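You operate a simulated robot arm through the tools that you are given. There is no shell and no other tool. Be economical: measure what you need, move in short steps, check, and stop when the job is done.

You run a simulated two-armed robot. Do the job below in one go: nothing can be reset, and whatever is moved stays where it is left.

## Task
Put the blue felt pad on the top of the green bench. Put one of the steel rods from the top of the dark steel bench on the layer pad. Put the small carton of dowels on the white job sheet on the top of the blue bench. Take the black jug on the top of the dark steel bench and put it away on the shelf of the side table. Fetch the white tub and set it on the top of the beige bench. Take the red brush and leave it on top of the white wiping pad. Put the 240 lot tag from the top of the dark steel bench on the top of the stone plate and the 200 lot tag on the top of the cream bench. Put the steel hose nipple on the top of the blue bench away on the top of the brown bench. Fetch the yellow terminal post and stand it on the top of the cream bench. Put the roll of oiled paper on the shelf of the steel table. Take the red magnet and put it on the top of the black bench. Do these in any order. Set down upright: small carton of dowels, black jug, white tub, steel hose nipple, yellow terminal post, roll of oiled paper.
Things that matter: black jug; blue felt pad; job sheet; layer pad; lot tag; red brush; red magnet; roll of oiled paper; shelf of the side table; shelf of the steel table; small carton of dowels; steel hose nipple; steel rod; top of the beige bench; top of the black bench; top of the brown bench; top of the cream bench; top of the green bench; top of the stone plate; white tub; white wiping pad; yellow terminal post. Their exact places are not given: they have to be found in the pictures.

The check looks at the end state, three seconds after you hand in, the way a careful person would. Anything else that was tipped, shoved, dropped, spilled or broken makes it a failure. Flat cloth is picked up by pressing the open fingertips on it (5 to 10 N) and closing them slowly along it; thin cloth reads only 2 to 8 mm in the jaws.

## Robot
Two 6-joint arms with two-finger parallel grippers on one trunk, on a base that drives. Base frame: it is fixed to the floor where the robot stands at the start and does not move with it; the origin is under the middle of the robot, x ahead of it, y to its left, z up. Units: mm, degrees, N and s.
The left shoulder is at the start at [60, 187, 1147], the right one opposite. Places, roughly: black jug (14x9x13 cm) [800, 600, 900]; blue felt pad (6x3x8 cm) [500, 100, 900]; job sheet [1250, 750, 750]; layer pad (15x15x1 cm) [1200, 2100, 700]; red brush (3x3x13 cm) [300, 500, 900]; red magnet [1500, -2250, 750]; roll of oiled paper (5x5x9 cm) [2800, -5200, 900]; shelf of the side table [700, -4800, 200]; shelf of the steel table [5500, -4300, 300]; steel hose nipple (4x4x6 cm) [1500, -600, 900]; steel rod (2x10x2 cm) [500, 400, 900]; steel rod (2x10x3 cm) [500, 400, 900]; top of the beige bench [3600, 200, 800]; top of the black bench [2300, -5300, 800]; top of the brown bench [-1400, -2800, 800]; top of the cream bench [2900, 2500, 800]; top of the green bench [-1400, -600, 800]; top of the stone plate [-1200, 800, 900]; white tub (6x6x7 cm) [1300, 500, 900]; white wiping pad (6x5x4 cm) [-1200, 2700, 900]; yellow terminal post (5x5x8 cm) [1500, -1400, 300]. Payload 1.57 kg a hand.
The tool frame of a hand sits at the grasp point between the pads (the TCP): z along the fingers, y along the line on which they close. The tips reach 30 mm beyond it. The gripper opens to 110 mm. The fingers are 24 mm wide and 12 mm thick; the gripper's body (48 by 112 mm) begins 78 mm behind the TCP.
Orientation is that of the tool frame in the base frame, as a unit quaternion [w, x, y, z]. With the fingers straight down and closing along the base's y, the tool's x points along the base's -x, its y along +y and its z along -z.

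## Interface
- The arms move only by the tool nudge_tool. It takes "left_deltas", "right_deltas" or both (then of equal length, played together; a hand with none holds still); each is a list that holds one entry, the list of rows, each a list of 7 numbers: the shift along the tool's x, y, z in mm, then the turn, a rotation vector about the tool's x, y, z in rad, then the opening in per cent of the stroke, from 0 (shut) to 100 (fully open). In form: [[[x, y, z, wx, wy, wz, gripper], ...]]. A call has 1 to 8 rows; each row is the pose to reach, as a shift and turn from the pose commanded when the call began, along the tool's axes at that moment. Rows are played at 5 a second. More than 50 mm and 8.6 degrees between two rows, or a gripper value outside its range, and nothing of the call is played. Where a pose cannot be reached the arm comes as near as it can. A force on the tool above 40 N (or 10 N above the force at the start of the call, whichever is more), or a blocked arm, ends the call early, and 0.2 s more pass. The fingers move at their own pace (about 153 mm/s each) and stop on an object; they squeeze with about 42 N. The grip force told is the motor's: it shows also when the fingers shut on nothing. Time passes only in rows, and 0.2 s behind the last, so rows that repeat a pose let the fingers close. The reply holds the time, the measured pose of the TCP, the force on the tool along the base axes, the opening and the grip force, in the units named above and with some noise, with the torque about the TCP (base axes, N m) and any sound that the robot's microphone picked up.
- Cameras (640 x 400 px; columns grow to the right, rows downward): "scene" is now at [-1.6, 3.7, 1665.8]; the picture's right is [0.15, -0.99, 0.00], its down [-0.84, -0.13, -0.52] and it looks along [0.52, 0.08, -0.85] (base axes); focal length 248 px, centre (320, 200). "left" rides on the left gripper at [70, -16, -141] in its tool frame; the picture's right is [0.23, 0.97, 0.00], its down [-0.85, 0.20, -0.48] and it looks along [-0.47, 0.11, 0.88] (tool axes); focal length 222 px, centre (320, 200). "right" rides on the right gripper at [70, 16, -141] in its tool frame; the picture's right is [-0.23, 0.97, 0.00], its down [-0.86, -0.20, -0.48] and it looks along [-0.47, -0.11, 0.88] (tool axes); focal length 222 px, centre (320, 200).
- snapshot(camera): a new picture of that camera. It takes no simulated time.
- raise_lower(by): slides the trunk up (or, below 0, down) by that many mm; the arms and the scene camera ride with it, the base frame stays. It gives what a move gives, with no picture.
- base_move(legs): drives the robot by 1 to 6 legs, each [ahead, left, turn to the left] in mm, mm and degrees, along the robot's own axes; the way and the turn of a leg run together, so that a leg with both is an arc; at most 1500 mm and 180 degrees a leg. The arms and the cameras ride along, it lands a little off, and it stops where it bumps. It gives what a move gives.
- turn_head(pan, tilt): turns the head with the scene camera to pan (to the left, within 86 degrees either way) and tilt (down, from -29 to 69), counted from straight ahead of the robot. It gives what a move gives.
- probe_pixels(camera, pixels): for up to 12 pixels [column, row] of the newest picture of that camera ("zoom" is the newest enlarged one), the place [x, y, z] in the base frame of the surface seen there, good to about 2 mm, but the place of the scene camera against the robot may be out by one fixed shift of up to 18 mm in any direction. It takes no simulated time.
- close_up(camera, box): a new picture of the part [left, top, right, bottom] of that camera's present view, enlarged. It takes no simulated time.
- sign_off(): hands the job in; it is judged then, once.

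Work in short steps. Measure before you move; look again where a grasp or a placing could have gone wrong, and mend it. You have 378 turns and 340 pictures in all, those below and enlarged ones among them. Open the grippers and draw the arms clear of the work before you hand the job in, unless the task says otherwise.

The tools are called after "Request:" by a JSON object that holds its "fn" and its "kwargs". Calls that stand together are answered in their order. nudge_tool: Moves the arms, as the interface text tells. Its arguments: {"type":"object","properties":{"left_deltas":{"type":"array","items":{"type":"array","items":{"type":"array","items":{"type":"number"}}}},"right_deltas":{"type":"array","items":{"type":"array","items":{"type":"array","items":{"type":"number"}}}}},"required":[]} The other tools are called the same way: raise_lower (by) slides the trunk up or down; base_move (legs) drives the base; turn_head (pan, tilt) turns the head that bears the scene camera; snapshot (camera) takes a picture; probe_pixels (camera, pixels) gives the place of the surface under pixels of a picture; close_up (camera, box) takes an enlarged picture of a part of a camera's view; sign_off () hands the job in.

At the start:

```text
time_s: 0.0
left_ee_pos: [390.9, 408.2, 1079.7]
left_orientation: [0.0, 0.0, 1.0, 0.0]
left_wrist_force: [-0.1, 0.0, 0.3]
left_ft_torque: [-0.01, -0.01, 0.03]
left_gripper_width: 110.1
left_grasp_force: 0.0
right_ee_pos: [281.3, 4.0, 1168.5]
right_orientation: [0.0, 0.001, 1.0, 0.0]
right_wrist_force: [-0.1, -0.4, 0.0]
right_ft_torque: [-0.02, 0.0, -0.06]
right_gripper_width: 110.1
right_grasp_force: 0.0
trunk travel left (down, up): [-775.0, 215.0]
robot x, y, heading: [1.3, 0.1, 0.0]
head pan, tilt: [8.8, 58.3]
```

scene: 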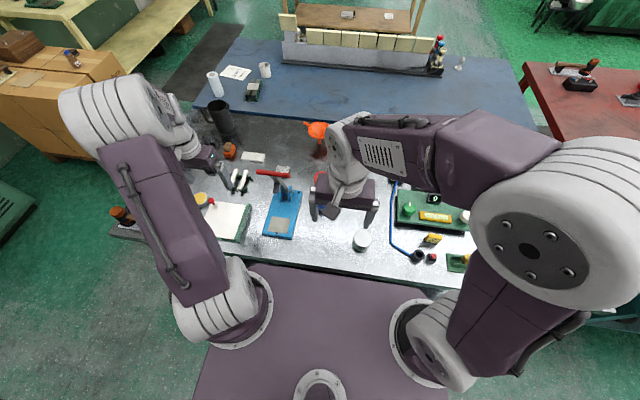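
right: 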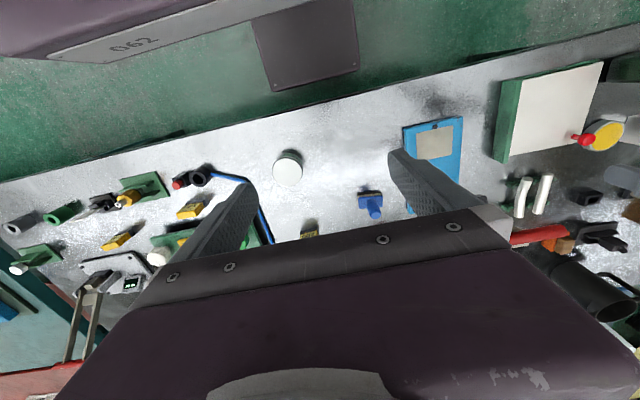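
left: 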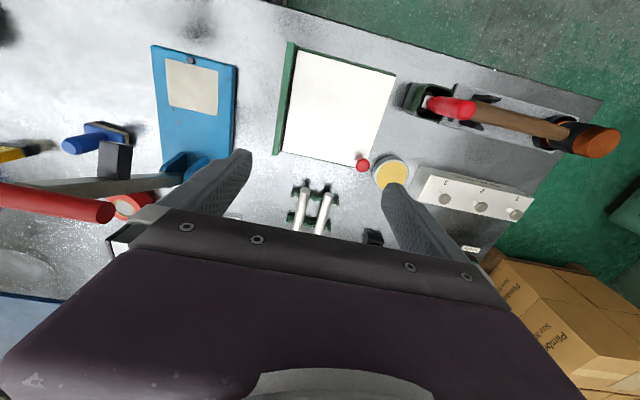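

I start by looking at the bench ahead in enlarged views of the scene camera.

Request:
{"fn": "close_up", "kwargs": {"camera": "scene", "box": [100, 60, 340, 260]}}

Request:
{"fn": "close_up", "kwargs": {"camera": "left", "box": [0, 0, 640, 300]}}

Request:
{"fn": "close_up", "kwargs": {"camera": "right", "box": [0, 80, 640, 330]}}

```text
2.00 times, centred on (220, 160) of scene
```

zoom: 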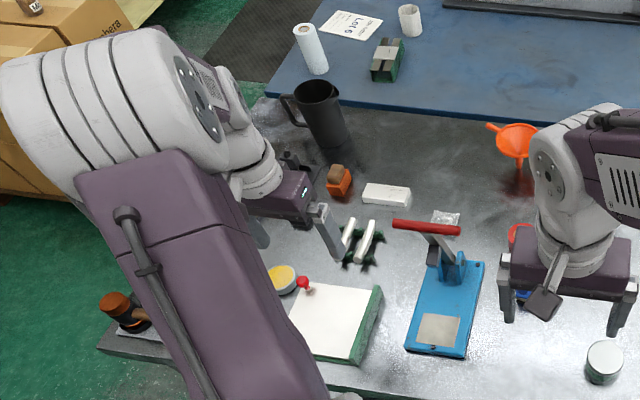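

```text
1.00 times, centred on (320, 150) of left
```

zoom: 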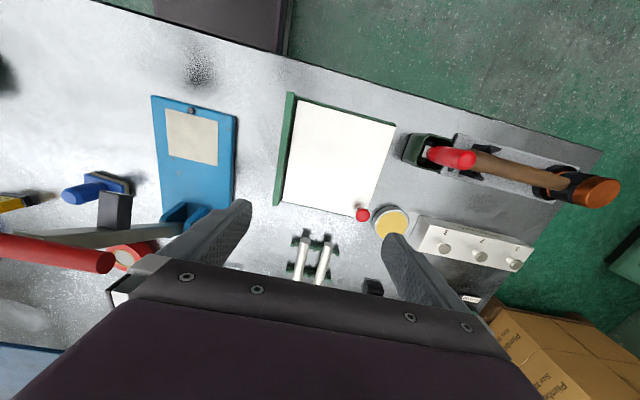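

```text
1.00 times, centred on (320, 205) of right
```

zoom: 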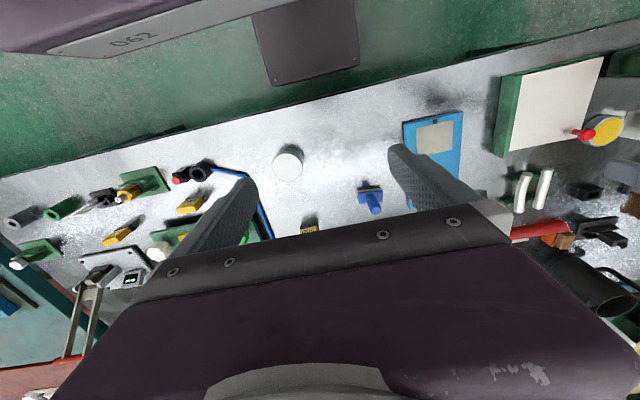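

I see rods in a V-holder (about (310,225) in the left picture), a green holder with a red handle at (440,100), and a blue pad at (95,135). I enlarge more to identify tags and other details.

Request:
{"fn": "close_up", "kwargs": {"camera": "left", "box": [380, 60, 620, 310]}}

Request:
{"fn": "close_up", "kwargs": {"camera": "right", "box": [0, 140, 260, 300]}}

Request:
{"fn": "close_up", "kwargs": {"camera": "scene", "box": [380, 160, 540, 280]}}

Request:
{"fn": "close_up", "kwargs": {"camera": "scene", "box": [190, 0, 500, 130]}}

Request:
{"fn": "close_up", "kwargs": {"camera": "right", "box": [260, 120, 420, 240]}}

```text
1.60 times, centred on (500, 185) of left
```

zoom: 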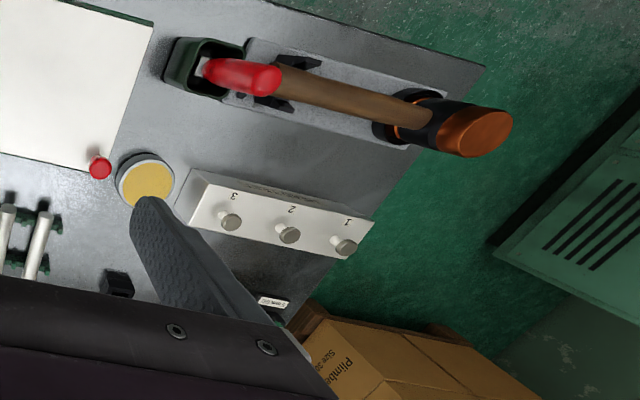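

```text
2.46 times, centred on (130, 220) of right
```

zoom: 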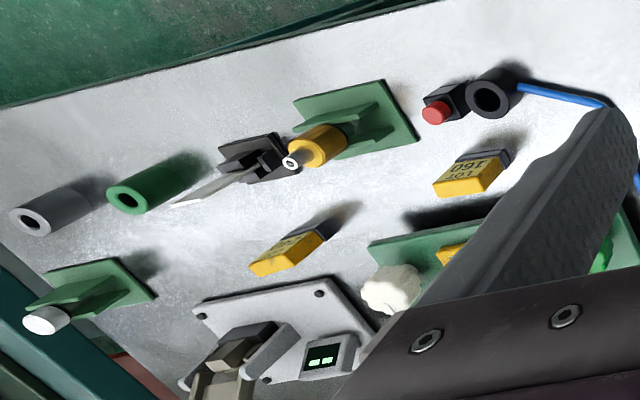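

```text
3.33 times, centred on (460, 220) of scene
```

zoom: 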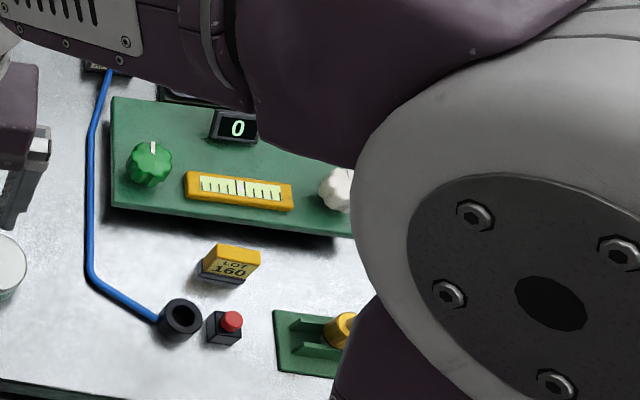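

```text
2.06 times, centred on (345, 65) of scene
```

zoom: 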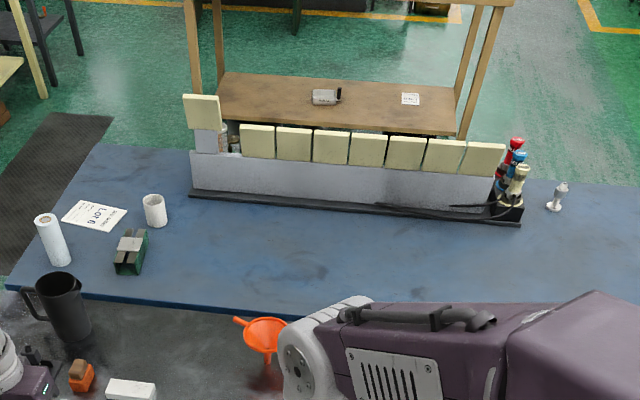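

```text
3.33 times, centred on (340, 180) of right
```

zoom: 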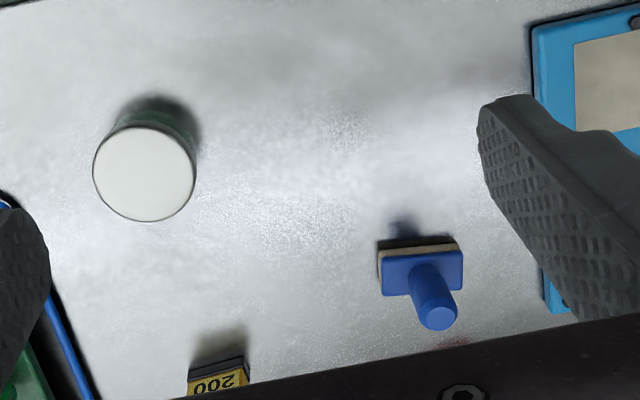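

Tags are yellow wedges (160, 200, and one more at the right); the carton is not seen yet. I turn the head to survey the room.

Request:
{"fn": "turn_head", "kwargs": {"pan": 70, "tilt": 25}}

Request:
{"fn": "snapshot", "kwargs": {"camera": "scene"}}

Request:
{"fn": "turn_head", "kwargs": {"pan": 0, "tilt": 15}}

Request:
{"fn": "snapshot", "kwargs": {"camera": "scene"}}

Request:
{"fn": "turn_head", "kwargs": {"pan": -70, "tilt": 25}}

Request:
{"fn": "snapshot", "kwargs": {"camera": "scene"}}

```text
time_s: 1.3
left_ee_pos: [391.4, 407.5, 1080.5]
left_orientation: [0.0, 0.0, 1.0, 0.0]
left_wrist_force: [-0.2, 0.9, -0.2]
left_ft_torque: [0.01, 0.0, -0.03]
left_gripper_width: 110.0
left_grasp_force: 0.0
right_ee_pos: [281.6, 3.8, 1169.1]
right_orientation: [0.001, 0.0, 1.0, 0.0]
right_wrist_force: [1.2, 0.1, -1.0]
right_ft_torque: [0.02, -0.01, 0.0]
right_gripper_width: 109.7
right_grasp_force: 0.1
trunk travel left (down, up): [-775.0, 215.0]
robot x, y, heading: [-1.9, 0.8, -0.0]
head pan, tilt: [70.0, 25.0]
```

```text
328 pictures are left
```

scene: 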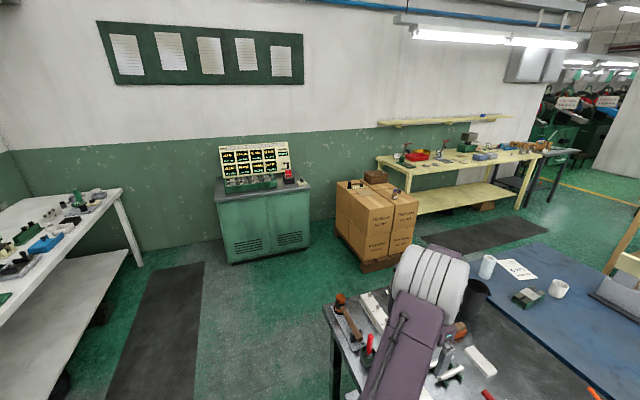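

```text
time_s: 2.7
left_ee_pos: [391.3, 407.9, 1079.3]
left_orientation: [0.0, 0.0, 1.0, -0.001]
left_wrist_force: [-0.9, 0.0, -0.1]
left_ft_torque: [0.02, 0.01, 0.03]
left_gripper_width: 110.0
left_grasp_force: 0.0
right_ee_pos: [282.0, 4.0, 1168.2]
right_orientation: [0.0, 0.001, 1.0, -0.001]
right_wrist_force: [0.2, 0.1, 0.3]
right_ft_torque: [-0.01, -0.01, 0.0]
right_gripper_width: 110.1
right_grasp_force: 0.1
trunk travel left (down, up): [-775.0, 215.0]
robot x, y, heading: [-1.8, 2.1, -0.0]
head pan, tilt: [0.0, 15.0]
```

```text
327 pictures are left
```

scene: 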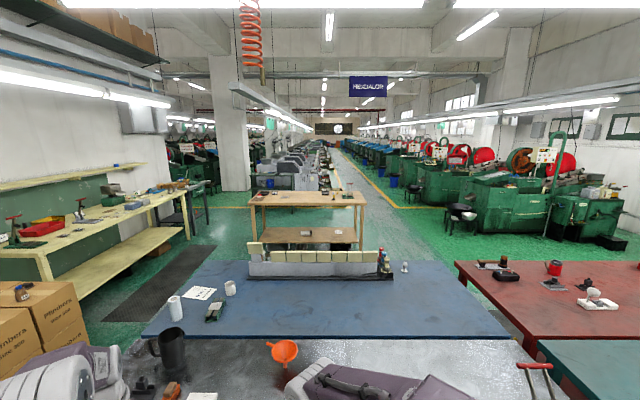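

```text
time_s: 4.1
left_ee_pos: [391.2, 408.2, 1080.5]
left_orientation: [0.0, -0.001, 1.0, -0.001]
left_wrist_force: [-0.4, 0.4, -0.4]
left_ft_torque: [0.02, 0.04, 0.01]
left_gripper_width: 110.0
left_grasp_force: 0.0
right_ee_pos: [281.6, 3.7, 1168.3]
right_orientation: [0.0, 0.0, 1.0, 0.0]
right_wrist_force: [0.2, 0.1, -0.1]
right_ft_torque: [-0.01, 0.0, 0.01]
right_gripper_width: 109.7
right_grasp_force: 0.1
trunk travel left (down, up): [-775.0, 215.0]
robot x, y, heading: [1.1, -2.8, 0.1]
head pan, tilt: [-70.0, 25.0]
```

```text
326 pictures are left
```

scene: 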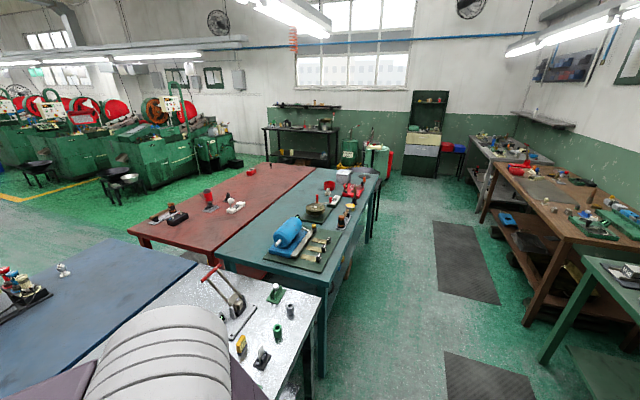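

I look closer at the box stack on the left (carton and layer pad), the cream bench, and the tables right.

Request:
{"fn": "turn_head", "kwargs": {"pan": 60, "tilt": 25}}

Request:
{"fn": "close_up", "kwargs": {"camera": "scene", "box": [330, 140, 470, 240]}}

Request:
{"fn": "close_up", "kwargs": {"camera": "scene", "box": [240, 140, 410, 260]}}

Request:
{"fn": "close_up", "kwargs": {"camera": "scene", "box": [420, 130, 640, 290]}}

Request:
{"fn": "snapshot", "kwargs": {"camera": "scene"}}

```text
time_s: 6.2
left_ee_pos: [390.6, 408.0, 1081.2]
left_orientation: [0.0, 0.001, 1.0, 0.0]
left_wrist_force: [0.4, 0.8, 0.8]
left_ft_torque: [0.02, 0.01, 0.01]
left_gripper_width: 109.7
left_grasp_force: 0.1
right_ee_pos: [280.8, 3.5, 1170.1]
right_orientation: [0.0, 0.0, 1.0, 0.0]
right_wrist_force: [0.4, -1.0, 0.5]
right_ft_torque: [-0.01, -0.02, -0.01]
right_gripper_width: 109.7
right_grasp_force: 0.0
trunk travel left (down, up): [-775.0, 215.0]
robot x, y, heading: [-1.7, -0.3, 0.2]
head pan, tilt: [60.0, 25.0]
```

```text
4.00 times, centred on (400, 190) of scene
```

zoom: 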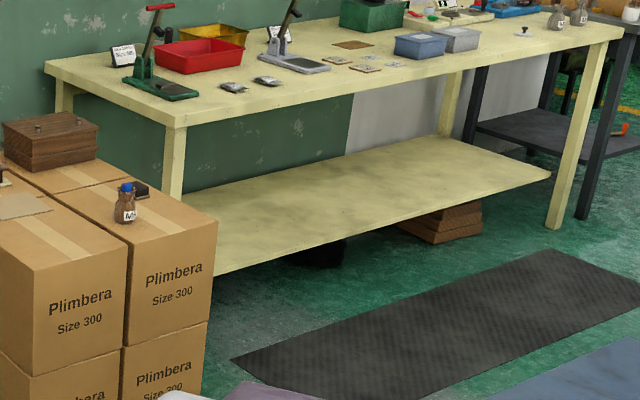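

```text
3.33 times, centred on (325, 200) of scene
```

zoom: 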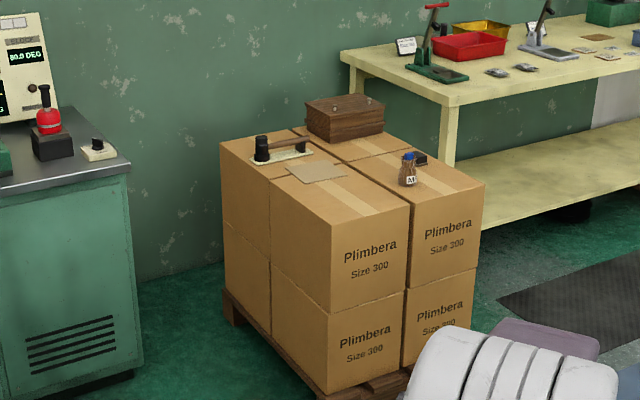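

```text
2.50 times, centred on (530, 210) of scene
```

zoom: 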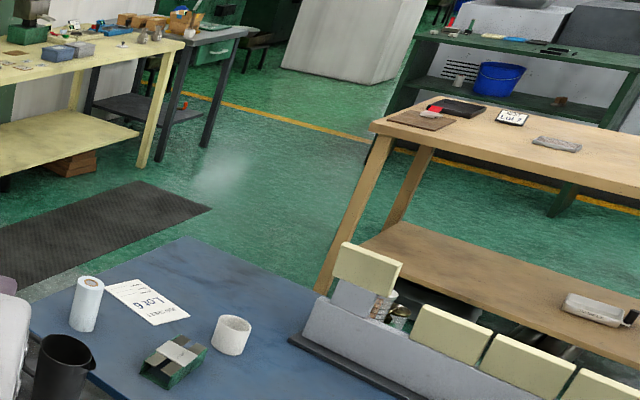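

```text
322 pictures are left
```

scene: 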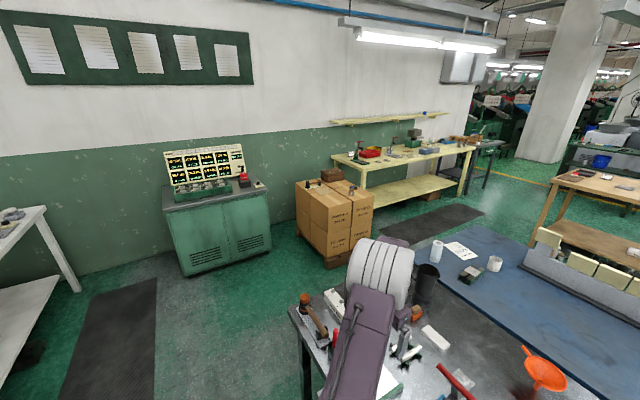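

The layer pad is the tan card on the boxes (zoom (315,172)). Next I check the free room between robot and bench by a view down.

Request:
{"fn": "turn_head", "kwargs": {"pan": -10, "tilt": 69}}

Request:
{"fn": "snapshot", "kwargs": {"camera": "scene"}}

Request:
{"fn": "probe_pixels", "kwargs": {"camera": "scene", "pixels": [[320, 230], [320, 260], [320, 300], [150, 220], [480, 250], [320, 180], [250, 255]]}}

```text
time_s: 7.7
left_ee_pos: [390.8, 407.2, 1080.6]
left_orientation: [-0.001, -0.001, 1.0, 0.0]
left_wrist_force: [-0.3, -0.3, -0.2]
left_ft_torque: [0.01, 0.03, 0.0]
left_gripper_width: 110.2
left_grasp_force: 0.0
right_ee_pos: [282.1, 4.7, 1169.6]
right_orientation: [-0.001, 0.0, 1.0, 0.0]
right_wrist_force: [-0.4, -0.5, -0.1]
right_ft_torque: [0.02, 0.02, -0.03]
right_gripper_width: 110.3
right_grasp_force: 0.0
trunk travel left (down, up): [-775.0, 215.0]
robot x, y, heading: [-0.2, -2.5, -0.0]
head pan, tilt: [-10.0, 68.8]
```

```text
321 pictures are left
```

scene: 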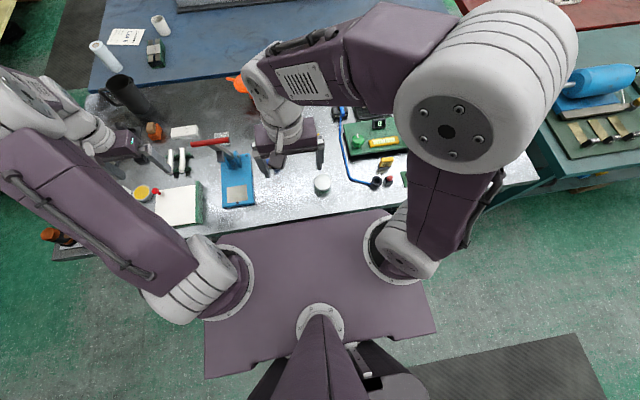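

```text
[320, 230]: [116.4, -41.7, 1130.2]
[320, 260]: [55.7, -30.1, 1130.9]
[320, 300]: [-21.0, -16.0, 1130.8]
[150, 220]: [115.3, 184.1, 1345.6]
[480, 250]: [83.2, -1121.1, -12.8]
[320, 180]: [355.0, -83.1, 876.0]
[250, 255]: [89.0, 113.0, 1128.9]
```

I measure the bench edge, trunk front and the objects.

Request:
{"fn": "probe_pixels", "kwargs": {"camera": "scene", "pixels": [[320, 215], [310, 203], [345, 203], [70, 258], [505, 190], [322, 185], [176, 150], [185, 165], [175, 205], [52, 237], [434, 330], [206, 375]]}}

Request:
{"fn": "probe_pixels", "kwargs": {"camera": "scene", "pixels": [[126, 36], [160, 26], [105, 55], [155, 52], [125, 95], [153, 130], [185, 132], [388, 162], [100, 90], [238, 195], [155, 192], [387, 182]]}}

```text
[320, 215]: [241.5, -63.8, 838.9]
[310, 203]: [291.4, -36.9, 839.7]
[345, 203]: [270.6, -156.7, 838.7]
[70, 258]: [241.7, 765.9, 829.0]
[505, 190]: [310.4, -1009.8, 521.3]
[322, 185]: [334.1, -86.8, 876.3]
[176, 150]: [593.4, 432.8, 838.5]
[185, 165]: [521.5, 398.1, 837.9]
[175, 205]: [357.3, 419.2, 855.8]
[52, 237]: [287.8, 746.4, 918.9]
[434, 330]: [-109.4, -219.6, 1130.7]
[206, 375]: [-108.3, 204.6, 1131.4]
```

```text
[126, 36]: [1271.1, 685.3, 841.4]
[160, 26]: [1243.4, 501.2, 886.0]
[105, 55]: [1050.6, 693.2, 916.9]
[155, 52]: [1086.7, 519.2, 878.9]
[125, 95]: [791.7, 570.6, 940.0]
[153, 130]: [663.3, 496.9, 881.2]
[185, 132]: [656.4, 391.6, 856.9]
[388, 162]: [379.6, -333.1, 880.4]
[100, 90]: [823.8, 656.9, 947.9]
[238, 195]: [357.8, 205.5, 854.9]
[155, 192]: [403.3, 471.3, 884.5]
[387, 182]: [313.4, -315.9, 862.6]
```

Bench top is at z≈838. I measure the tags, blue pad, rods and brush with the wrist cameras, which have no shift.

Request:
{"fn": "probe_pixels", "kwargs": {"camera": "right", "pixels": [[310, 228], [310, 235], [120, 237], [108, 245], [200, 200], [185, 210], [370, 187], [374, 207], [362, 190], [380, 192], [400, 180], [290, 165]]}}

Request:
{"fn": "probe_pixels", "kwargs": {"camera": "left", "pixels": [[306, 192], [297, 225], [325, 195], [318, 228], [300, 195], [450, 107], [428, 102], [470, 105], [415, 95], [120, 130], [75, 145], [375, 237]]}}

```text
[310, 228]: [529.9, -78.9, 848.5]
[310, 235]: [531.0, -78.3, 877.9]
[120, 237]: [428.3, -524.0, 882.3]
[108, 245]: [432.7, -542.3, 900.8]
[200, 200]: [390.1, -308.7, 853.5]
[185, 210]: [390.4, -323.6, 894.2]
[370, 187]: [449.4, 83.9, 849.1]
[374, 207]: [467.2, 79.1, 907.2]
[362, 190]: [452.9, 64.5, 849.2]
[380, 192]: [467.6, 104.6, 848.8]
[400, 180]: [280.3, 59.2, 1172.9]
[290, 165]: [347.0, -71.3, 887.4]
```

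```text
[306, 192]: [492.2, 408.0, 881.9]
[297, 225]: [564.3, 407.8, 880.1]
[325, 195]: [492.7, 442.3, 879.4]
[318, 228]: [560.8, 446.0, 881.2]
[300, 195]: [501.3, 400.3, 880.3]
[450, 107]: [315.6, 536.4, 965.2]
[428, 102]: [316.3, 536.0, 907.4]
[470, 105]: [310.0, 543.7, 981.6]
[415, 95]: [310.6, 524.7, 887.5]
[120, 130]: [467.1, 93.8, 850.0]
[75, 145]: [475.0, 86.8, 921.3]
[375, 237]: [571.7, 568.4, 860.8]
```

The blue pad sits at about (450,84) with a handle up to z≈921. I draw the right hand aside to the right and bring the left hand over the pad.

Request:
{"fn": "nudge_tool", "kwargs": {"left_deltas": [[[0, 0, 0, 0, 0, 0, 100], [-10, -40, 0, 0, 0, 0, 100], [-20, -85, 0, 0, 0, 0, 100], [-30, -130, 0, 0, 0, 0, 100], [-40, -175, 0, 0, 0, 0, 100], [-50, -220, 0, 0, 0, 0, 100], [-60, -270, 10, 0, 0, 0, 100], [-70, -315, 20, 0, 0, 0, 100]]], "right_deltas": [[[0, -45, 0, 0, 0, 0, 100], [0, -90, 0, 0, 0, 0, 100], [0, -135, 0, 0, 0, 0, 100], [0, -180, 0, 0, 0, 0, 100], [0, -225, 0, 0, 0, 0, 100], [0, -270, 0, 0, 0, 0, 100], [0, -315, 0, 0, 0, 0, 100], [0, -360, 0, 0, 0, 0, 100]]]}}

Request:
{"fn": "snapshot", "kwargs": {"camera": "left"}}

Request:
{"fn": "snapshot", "kwargs": {"camera": "right"}}

```text
refused: row 7 steps farther than a row can; nothing moved
```

```text
320 pictures are left
```

left: 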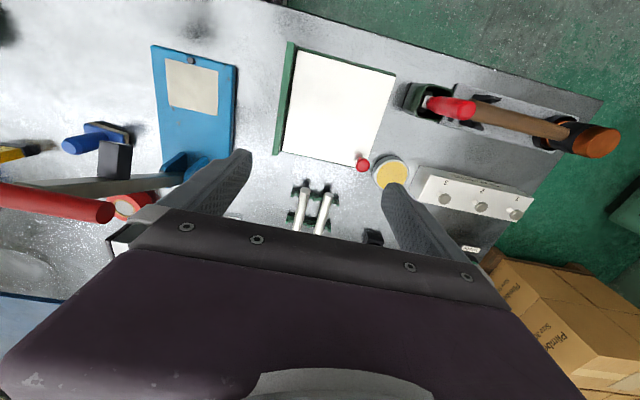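

```text
319 pictures are left
```

right: 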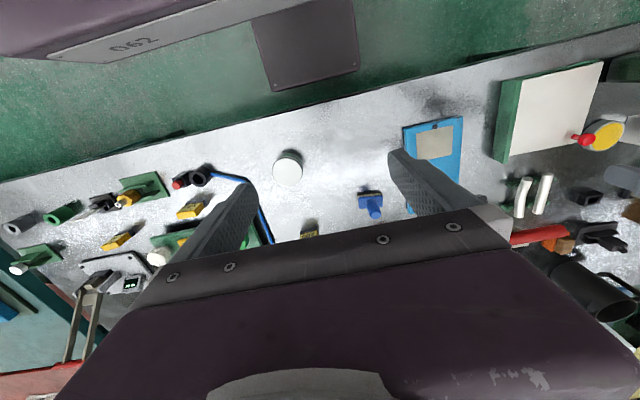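

The step was slightly too long; I repeat it with shorter steps and no descent.

Request:
{"fn": "nudge_tool", "kwargs": {"left_deltas": [[[0, 0, 0, 0, 0, 0, 100], [-10, -40, 0, 0, 0, 0, 100], [-20, -85, 0, 0, 0, 0, 100], [-30, -130, 0, 0, 0, 0, 100], [-40, -175, 0, 0, 0, 0, 100], [-50, -220, 0, 0, 0, 0, 100], [-60, -265, 0, 0, 0, 0, 100], [-65, -310, 0, 0, 0, 0, 100]]], "right_deltas": [[[0, -45, 0, 0, 0, 0, 100], [0, -90, 0, 0, 0, 0, 100], [0, -135, 0, 0, 0, 0, 100], [0, -180, 0, 0, 0, 0, 100], [0, -225, 0, 0, 0, 0, 100], [0, -270, 0, 0, 0, 0, 100], [0, -315, 0, 0, 0, 0, 100], [0, -360, 0, 0, 0, 0, 100]]]}}

Request:
{"fn": "snapshot", "kwargs": {"camera": "left"}}

Request:
{"fn": "snapshot", "kwargs": {"camera": "right"}}

```text
time_s: 8.7
left_ee_pos: [412.6, 286.3, 1080.6]
left_orientation: [-0.006, 0.0, 1.0, 0.001]
left_wrist_force: [-16.2, 26.8, 19.7]
left_ft_torque: [-1.34, -0.42, -0.61]
left_gripper_width: 87.2
left_grasp_force: 0.0
right_ee_pos: [277.3, -172.3, 1171.5]
right_orientation: [0.002, -0.003, 1.0, -0.003]
right_wrist_force: [0.2, 0.7, -0.6]
right_ft_torque: [-0.06, 0.06, 0.01]
right_gripper_width: 110.0
right_grasp_force: 0.1
trunk travel left (down, up): [-775.0, 215.0]
robot x, y, heading: [1.2, -0.4, 0.3]
head pan, tilt: [-10.0, 68.8]
stopped in row 5 (left hand): the force on the tool passed its limit (the readings are from after the stop); the commanded pose is now the measured one
```

```text
318 pictures are left
```

left: 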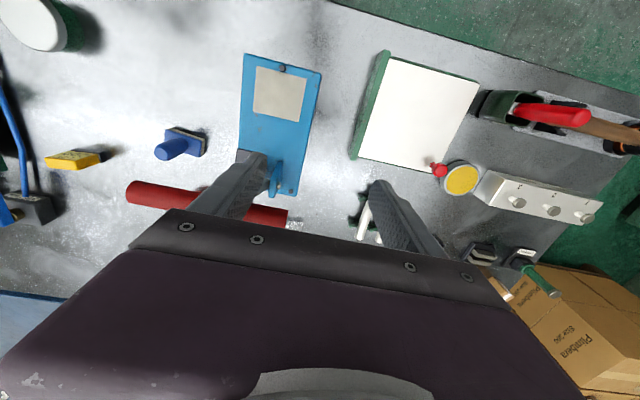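

```text
317 pictures are left
```

right: 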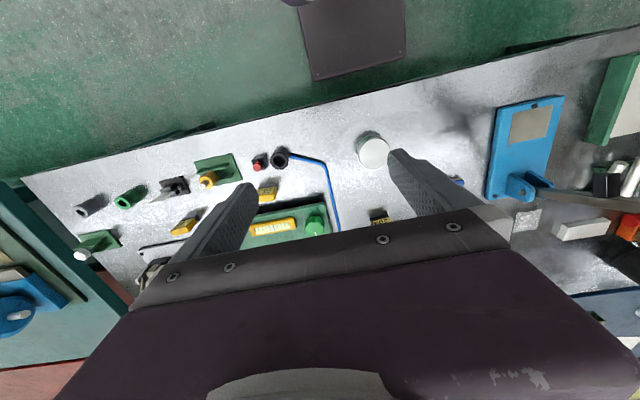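

The left finger touched the red lever handle (about (205,205) in the left picture). I back off to the left and rise clear before anything else.

Request:
{"fn": "nudge_tool", "kwargs": {"left_deltas": [[[0, 12, 0, 0, 0, 0, 100], [0, 30, -5, 0, 0, 0, 100], [0, 35, -40, 0, 0, 0, 100], [0, 35, -80, 0, 0, 0, 100], [0, 35, -120, 0, 0, 0, 100]]]}}

Request:
{"fn": "snapshot", "kwargs": {"camera": "left"}}

Request:
{"fn": "turn_head", "kwargs": {"pan": 10, "tilt": 58}}

Request:
{"fn": "snapshot", "kwargs": {"camera": "scene"}}

```text
time_s: 9.9
left_ee_pos: [418.2, 309.8, 1201.2]
left_orientation: [-0.005, 0.001, 1.0, 0.003]
left_wrist_force: [-0.6, -0.2, 0.6]
left_ft_torque: [0.0, -0.01, 0.0]
left_gripper_width: 110.2
left_grasp_force: 0.1
right_ee_pos: [279.8, -181.6, 1168.1]
right_orientation: [0.0, 0.0, 1.0, 0.001]
right_wrist_force: [1.0, 0.0, -0.7]
right_ft_torque: [0.04, -0.02, 0.01]
right_gripper_width: 110.3
right_grasp_force: 0.1
trunk travel left (down, up): [-775.0, 215.0]
robot x, y, heading: [1.7, -1.1, 0.5]
head pan, tilt: [-10.0, 68.8]
```

```text
316 pictures are left
```

left: 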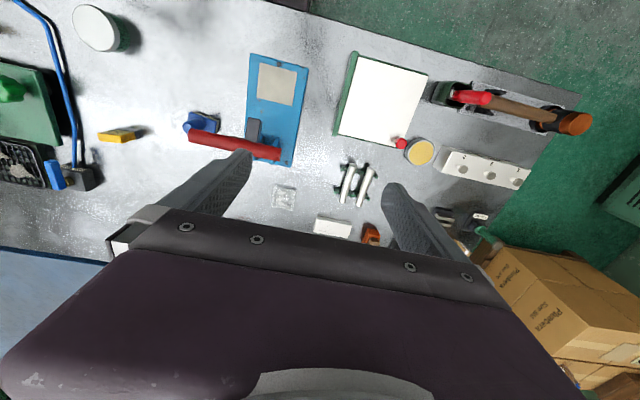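

```text
time_s: 10.8
left_ee_pos: [418.0, 310.9, 1201.7]
left_orientation: [-0.006, 0.001, 1.0, 0.002]
left_wrist_force: [-0.1, 0.7, -0.1]
left_ft_torque: [0.0, 0.02, 0.03]
left_gripper_width: 109.8
left_grasp_force: 0.0
right_ee_pos: [280.1, -181.9, 1169.2]
right_orientation: [0.0, -0.001, 1.0, 0.001]
right_wrist_force: [0.9, -1.4, 0.2]
right_ft_torque: [0.0, 0.02, 0.01]
right_gripper_width: 109.8
right_grasp_force: 0.0
trunk travel left (down, up): [-775.0, 215.0]
robot x, y, heading: [0.8, -1.0, 0.4]
head pan, tilt: [10.0, 58.0]
```

```text
315 pictures are left
```

scene: 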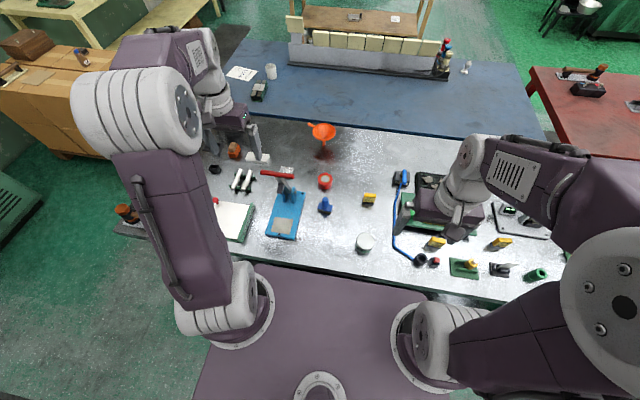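

The fixture looks unmoved. I measure the lever handle and the felt pad in the fresh left picture.

Request:
{"fn": "probe_pixels", "kwargs": {"camera": "left", "pixels": [[192, 138], [235, 147], [275, 153], [188, 126], [207, 116], [213, 125], [118, 135], [275, 85], [345, 178], [365, 178], [332, 228], [370, 232]]}}

Request:
{"fn": "close_up", "kwargs": {"camera": "scene", "box": [340, 160, 560, 290]}}

Request:
{"fn": "close_up", "kwargs": {"camera": "scene", "box": [190, 120, 390, 250]}}

```text
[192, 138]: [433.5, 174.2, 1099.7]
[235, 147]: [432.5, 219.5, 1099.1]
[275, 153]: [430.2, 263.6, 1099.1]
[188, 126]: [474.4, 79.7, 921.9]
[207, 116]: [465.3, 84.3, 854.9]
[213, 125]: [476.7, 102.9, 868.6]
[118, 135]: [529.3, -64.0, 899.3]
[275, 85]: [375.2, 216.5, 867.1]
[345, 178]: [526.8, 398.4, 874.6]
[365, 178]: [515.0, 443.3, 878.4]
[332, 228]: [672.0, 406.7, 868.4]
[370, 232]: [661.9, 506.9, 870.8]
```

```text
2.91 times, centred on (450, 225) of scene
```

zoom: 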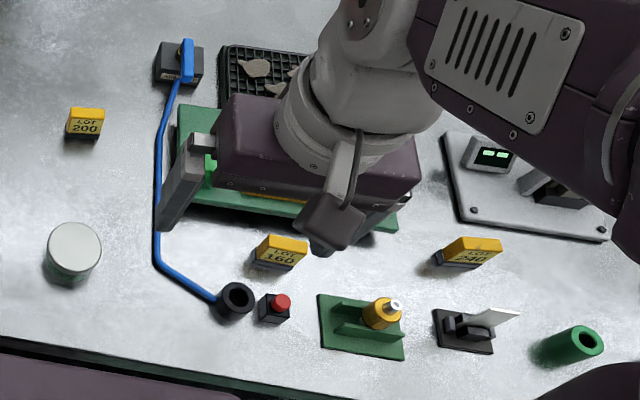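

```text
3.08 times, centred on (290, 185) of scene
```

zoom: 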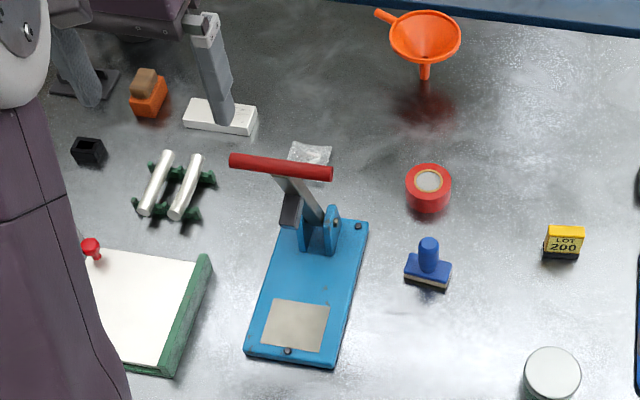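

Tag 240 is at about (430,-533) and reads LOT 240. The lever handle is at (433,170–265,1099), so I take the pad with the right hand, and move the left hand toward the brush side.

Request:
{"fn": "nudge_tool", "kwargs": {"right_deltas": [[[-24, 33, 15, 0, 0, 0, 80], [-48, 66, 30, 0, 0, 0, 80], [-72, 99, 45, 0, 0, 0, 80], [-96, 132, 60, 0, 0, 0, 80], [-120, 165, 75, 0, 0, 0, 60], [-144, 198, 90, 0, 0, 0, 60], [-168, 231, 105, 0, 0, 0, 60], [-190, 262, 120, 0, 0, 0, 60]]], "left_deltas": [[[10, 25, 0, 0, 0, 0, 100], [20, 50, 0, 0, 0, 0, 100], [30, 75, 0, 0, 0, 0, 100], [40, 100, 0, 0, 0, 0, 100], [50, 125, 0, 0, 0, 0, 100], [60, 150, 0, 0, 0, 0, 100], [70, 175, 0, 0, 0, 0, 100], [80, 200, 0, 0, 0, 0, 100]]]}}

Request:
{"fn": "snapshot", "kwargs": {"camera": "right"}}

Request:
{"fn": "snapshot", "kwargs": {"camera": "left"}}

```text
time_s: 12.6
left_ee_pos: [339.9, 511.8, 1201.2]
left_orientation: [-0.006, 0.001, 1.0, 0.002]
left_wrist_force: [0.1, 0.4, -0.3]
left_ft_torque: [-0.05, 0.0, 0.01]
left_gripper_width: 109.6
left_grasp_force: 0.2
right_ee_pos: [471.2, 83.8, 1048.1]
right_orientation: [-0.001, 0.0, 1.0, -0.001]
right_wrist_force: [-0.9, 1.0, 0.5]
right_ft_torque: [-0.04, 0.03, 0.02]
right_gripper_width: 66.2
right_grasp_force: 0.1
trunk travel left (down, up): [-775.0, 215.0]
robot x, y, heading: [2.3, 1.5, 0.6]
head pan, tilt: [10.0, 58.0]
```

```text
312 pictures are left
```

right: 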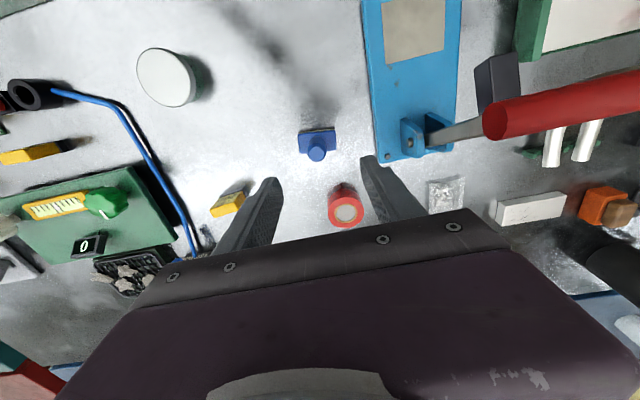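

```text
311 pictures are left
```

left: 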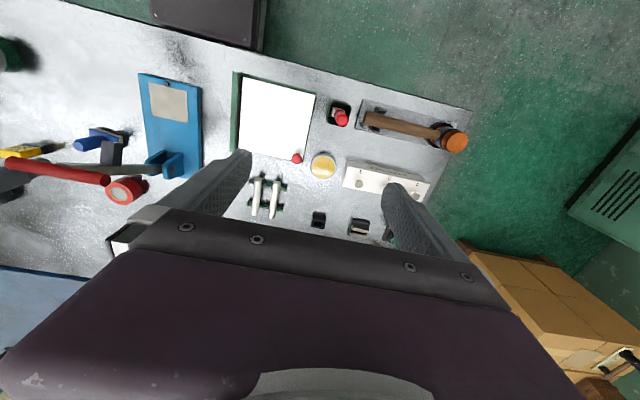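

I measure the pad handle (right picture (317,153)) and the brush handle (left picture (342,118)).

Request:
{"fn": "probe_pixels", "kwargs": {"camera": "right", "pixels": [[317, 153], [309, 153], [325, 153], [303, 140], [332, 138], [317, 158]]}}

Request:
{"fn": "probe_pixels", "kwargs": {"camera": "left", "pixels": [[342, 118], [337, 118], [346, 117], [340, 108], [342, 123], [333, 104], [348, 104]]}}

Request:
{"fn": "close_up", "kwargs": {"camera": "left", "box": [290, 70, 400, 140]}}

```text
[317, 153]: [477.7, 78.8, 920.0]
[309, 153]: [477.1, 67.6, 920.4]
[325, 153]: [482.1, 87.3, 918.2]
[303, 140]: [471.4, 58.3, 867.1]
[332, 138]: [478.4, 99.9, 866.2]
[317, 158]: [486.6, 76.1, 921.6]
```

```text
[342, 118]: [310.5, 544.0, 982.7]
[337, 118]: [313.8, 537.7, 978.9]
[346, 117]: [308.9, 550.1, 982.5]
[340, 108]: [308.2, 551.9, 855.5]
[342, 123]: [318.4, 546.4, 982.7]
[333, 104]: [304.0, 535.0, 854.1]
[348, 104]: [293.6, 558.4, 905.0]
```

```text
5.71 times, centred on (345, 105) of left
```

zoom: 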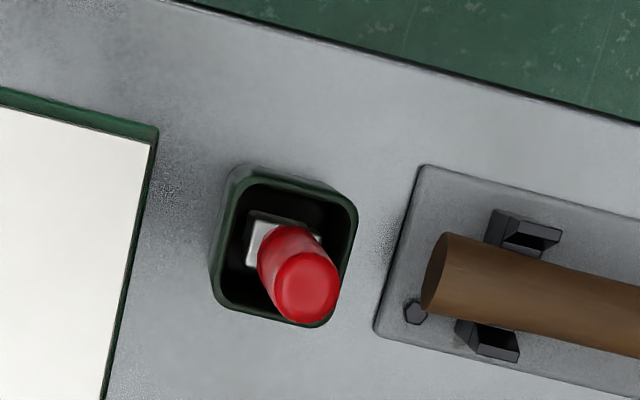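

Felt pad handle is centred near (479,79), top 920. I go straight down to TCP z≈894 and close on it.

Request:
{"fn": "nudge_tool", "kwargs": {"right_deltas": [[[-8, -5, 40, 0, 0, 0, 60], [-8, -5, 80, 0, 0, 0, 60], [-8, -5, 120, 0, 0, 0, 60], [-8, -5, 154, 0, 0, 0, 60], [-8, -5, 154, 0, 0, 0, 0], [-8, -5, 154, 0, 0, 0, 0], [-8, -5, 154, 0, 0, 0, 0]]]}}

Request:
{"fn": "snapshot", "kwargs": {"camera": "right"}}

```text
time_s: 14.2
left_ee_pos: [339.0, 509.9, 1202.6]
left_orientation: [-0.006, 0.001, 1.0, 0.003]
left_wrist_force: [-0.3, 0.4, -0.6]
left_ft_torque: [0.05, -0.01, 0.02]
left_gripper_width: 109.9
left_grasp_force: 0.0
right_ee_pos: [478.4, 75.8, 895.6]
right_orientation: [0.002, -0.001, 1.0, 0.0]
right_wrist_force: [1.9, -0.5, 6.2]
right_ft_torque: [-0.09, -0.03, 0.01]
right_gripper_width: 55.0
right_grasp_force: 42.3
trunk travel left (down, up): [-775.0, 215.0]
robot x, y, heading: [-1.0, 0.0, 0.2]
head pan, tilt: [10.0, 58.0]
```

```text
309 pictures are left
```

right: 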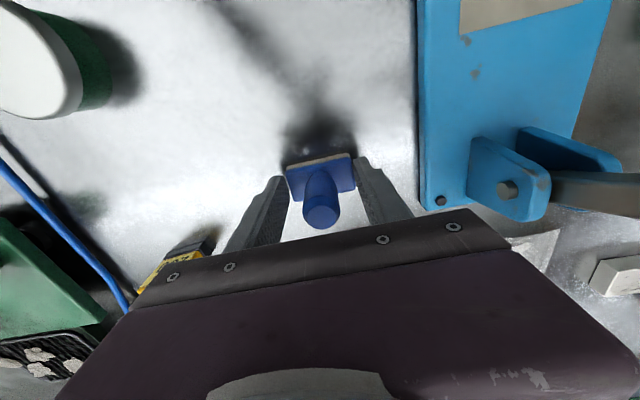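

It has caught the pad's edges (55 mm) with just the tips. I open a little, lower 15 mm and grip the pad plate properly.

Request:
{"fn": "nudge_tool", "kwargs": {"right_deltas": [[[0, 0, 0, 0, 0, 0, 62], [0, 3, 0, 0, 0, 0, 62], [0, 3, 15, 0, 0, 0, 62], [0, 3, 15, 0, 0, 0, 0], [0, 3, 15, 0, 0, 0, 0], [0, 3, -20, 0, 0, 0, 0], [0, 3, -60, 0, 0, 0, 0]]]}}

Request:
{"fn": "snapshot", "kwargs": {"camera": "right"}}

```text
time_s: 15.8
left_ee_pos: [338.1, 510.6, 1202.9]
left_orientation: [-0.006, -0.001, 1.0, 0.002]
left_wrist_force: [0.2, 0.0, -0.7]
left_ft_torque: [-0.02, 0.01, 0.02]
left_gripper_width: 109.9
left_grasp_force: 0.0
right_ee_pos: [477.0, 79.3, 954.7]
right_orientation: [0.001, -0.002, 1.0, 0.0]
right_wrist_force: [-0.6, -0.5, -0.4]
right_ft_torque: [0.03, -0.02, 0.01]
right_gripper_width: 55.3
right_grasp_force: 42.3
trunk travel left (down, up): [-775.0, 215.0]
robot x, y, heading: [0.8, 1.9, 0.1]
head pan, tilt: [10.0, 58.0]
```

```text
308 pictures are left
```

right: 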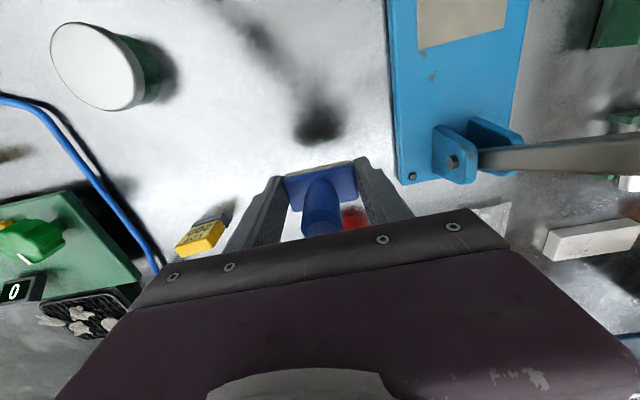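

The pad is held (bottom ≈42 mm below the TCP). I raise the right hand and bring the left down around the brush handle at (311,543).

Request:
{"fn": "nudge_tool", "kwargs": {"left_deltas": [[[14, 16, 0, 0, 0, 0, 50], [28, 33, 20, 0, 0, 0, 50], [28, 33, 60, 0, 0, 0, 50], [28, 33, 100, 0, 0, 0, 50], [28, 33, 140, 0, 0, 0, 50], [28, 33, 180, 0, 0, 0, 50]]], "right_deltas": [[[0, 0, -40, 0, 0, 0, 0], [0, 0, -80, 0, 0, 0, 0], [0, -10, -120, 0, 0, 0, 0], [30, -30, -150, 0, 0, 0, 0], [60, -60, -170, 0, 0, 0, 0], [90, -90, -170, 0, 0, 0, 0]]]}}

Request:
{"fn": "snapshot", "kwargs": {"camera": "left"}}

```text
time_s: 17.2
left_ee_pos: [308.6, 544.9, 1022.9]
left_orientation: [-0.005, 0.0, 1.0, 0.004]
left_wrist_force: [-0.5, 0.9, 1.2]
left_ft_torque: [-0.01, 0.03, 0.0]
left_gripper_width: 55.1
left_grasp_force: 0.1
right_ee_pos: [386.9, -11.6, 1125.7]
right_orientation: [0.0, -0.001, 1.0, -0.001]
right_wrist_force: [0.2, -0.1, -1.5]
right_ft_torque: [-0.02, -0.01, 0.01]
right_gripper_width: 55.3
right_grasp_force: 41.4
trunk travel left (down, up): [-775.0, 215.0]
robot x, y, heading: [-0.4, -5.0, 0.1]
head pan, tilt: [10.0, 58.0]
```

```text
307 pictures are left
```

left: 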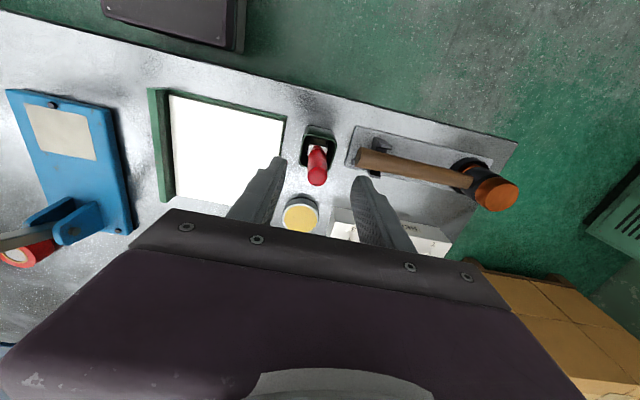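

I verify the handle's place before the last descent.

Request:
{"fn": "probe_pixels", "kwargs": {"camera": "left", "pixels": [[317, 175], [309, 170], [325, 172], [317, 182], [317, 152], [313, 143], [305, 130], [330, 130]]}}

```text
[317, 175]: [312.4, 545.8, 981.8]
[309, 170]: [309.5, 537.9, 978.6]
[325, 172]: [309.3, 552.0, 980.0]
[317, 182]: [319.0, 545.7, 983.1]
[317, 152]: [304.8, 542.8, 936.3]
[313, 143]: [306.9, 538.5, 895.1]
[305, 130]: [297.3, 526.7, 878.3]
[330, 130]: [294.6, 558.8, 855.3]
```

Handle centre is (313,545), tip 983. I descend to TCP z≈953, close and lift straight out.

Request:
{"fn": "nudge_tool", "kwargs": {"left_deltas": [[[-4, 0, 35, 0, 0, 0, 50], [-4, 0, 70, 0, 0, 0, 50], [-4, 0, 70, 0, 0, 0, 0], [-4, 0, 70, 0, 0, 0, 0], [-4, 0, 70, 0, 0, 0, 0], [-4, 0, 30, 0, 0, 0, 0], [-4, 0, -10, 0, 0, 0, 0], [-4, 0, -50, 0, 0, 0, 0]]]}}

Request:
{"fn": "nudge_tool", "kwargs": {"left_deltas": [[[0, 0, -40, 0, 0, 0, 0], [0, 0, -80, 0, 0, 0, 0], [20, -20, -120, 0, 0, 0, 0], [20, -20, -120, 0, 0, 0, 0]]]}}

Request:
{"fn": "snapshot", "kwargs": {"camera": "left"}}

Request:
{"fn": "snapshot", "kwargs": {"camera": "scene"}}

```text
time_s: 19.0
left_ee_pos: [313.6, 543.3, 1073.2]
left_orientation: [-0.006, 0.001, 1.0, 0.002]
left_wrist_force: [0.5, 0.8, -0.7]
left_ft_torque: [-0.01, -0.01, 0.03]
left_gripper_width: 19.3
left_grasp_force: 33.0
right_ee_pos: [387.3, -10.8, 1125.6]
right_orientation: [0.0, -0.001, 1.0, 0.0]
right_wrist_force: [0.6, -0.1, -0.7]
right_ft_torque: [0.0, 0.03, -0.01]
right_gripper_width: 55.3
right_grasp_force: 41.8
trunk travel left (down, up): [-775.0, 215.0]
robot x, y, heading: [-0.3, -1.1, 0.2]
head pan, tilt: [10.0, 58.0]
```

```text
time_s: 20.0
left_ee_pos: [295.6, 524.3, 1192.5]
left_orientation: [-0.006, 0.001, 1.0, 0.002]
left_wrist_force: [0.6, 0.1, -0.5]
left_ft_torque: [-0.01, 0.04, -0.02]
left_gripper_width: 19.2
left_grasp_force: 33.8
right_ee_pos: [388.1, -11.0, 1126.1]
right_orientation: [0.0, -0.001, 1.0, 0.001]
right_wrist_force: [0.2, 0.3, -0.9]
right_ft_torque: [-0.01, -0.02, -0.01]
right_gripper_width: 55.3
right_grasp_force: 42.3
trunk travel left (down, up): [-775.0, 215.0]
robot x, y, heading: [0.3, 0.9, 0.2]
head pan, tilt: [10.0, 58.0]
```

```text
306 pictures are left
```

left: 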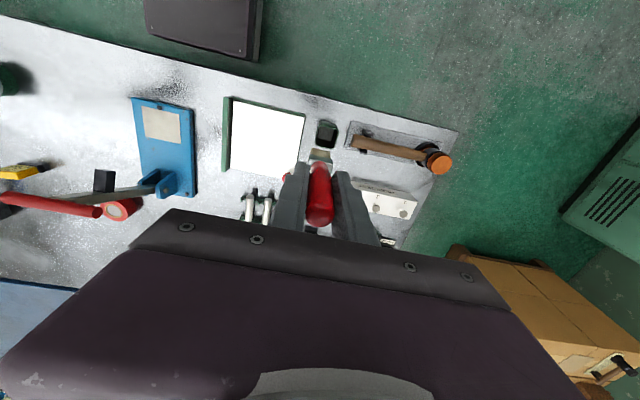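

```text
305 pictures are left
```

scene: 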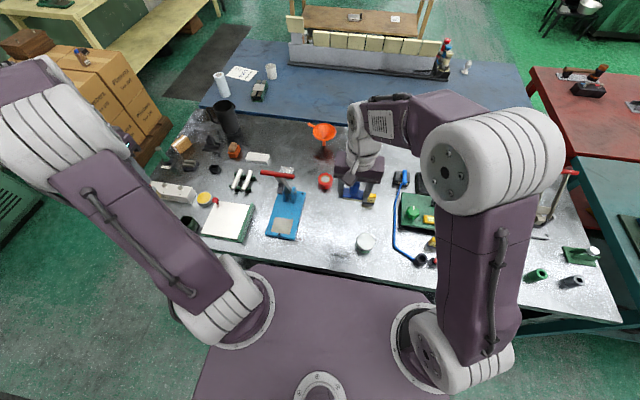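

Brush and pad are both in hand. I enlarge what shows near (190,145), maybe the carton.

Request:
{"fn": "close_up", "kwargs": {"camera": "scene", "box": [140, 80, 290, 210]}}

```text
3.08 times, centred on (215, 145) of scene
```

zoom: 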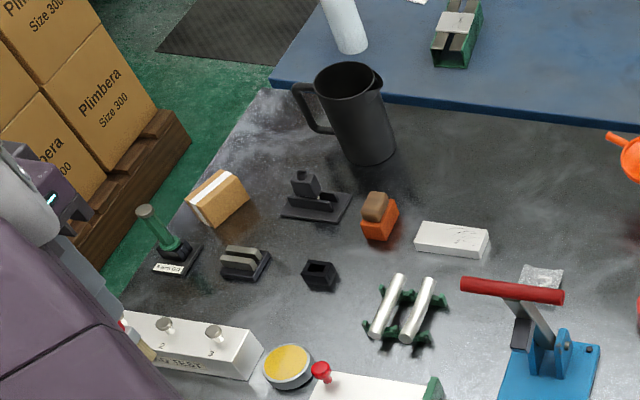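

The small carton is on this bench (zoom (217,197)). I measure it and the jug.

Request:
{"fn": "probe_pixels", "kwargs": {"camera": "zoom", "pixels": [[217, 190], [195, 190], [240, 185], [222, 212], [347, 70], [310, 90], [365, 140], [400, 300], [430, 290], [385, 310], [460, 15], [310, 265]]}}

```text
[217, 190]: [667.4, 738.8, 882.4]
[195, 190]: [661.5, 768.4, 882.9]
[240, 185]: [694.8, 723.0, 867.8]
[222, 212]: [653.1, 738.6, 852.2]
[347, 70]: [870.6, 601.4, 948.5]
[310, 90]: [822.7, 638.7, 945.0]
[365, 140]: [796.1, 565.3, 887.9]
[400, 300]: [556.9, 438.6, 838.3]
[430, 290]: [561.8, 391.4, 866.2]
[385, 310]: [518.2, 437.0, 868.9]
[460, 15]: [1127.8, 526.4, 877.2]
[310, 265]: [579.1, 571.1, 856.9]
```

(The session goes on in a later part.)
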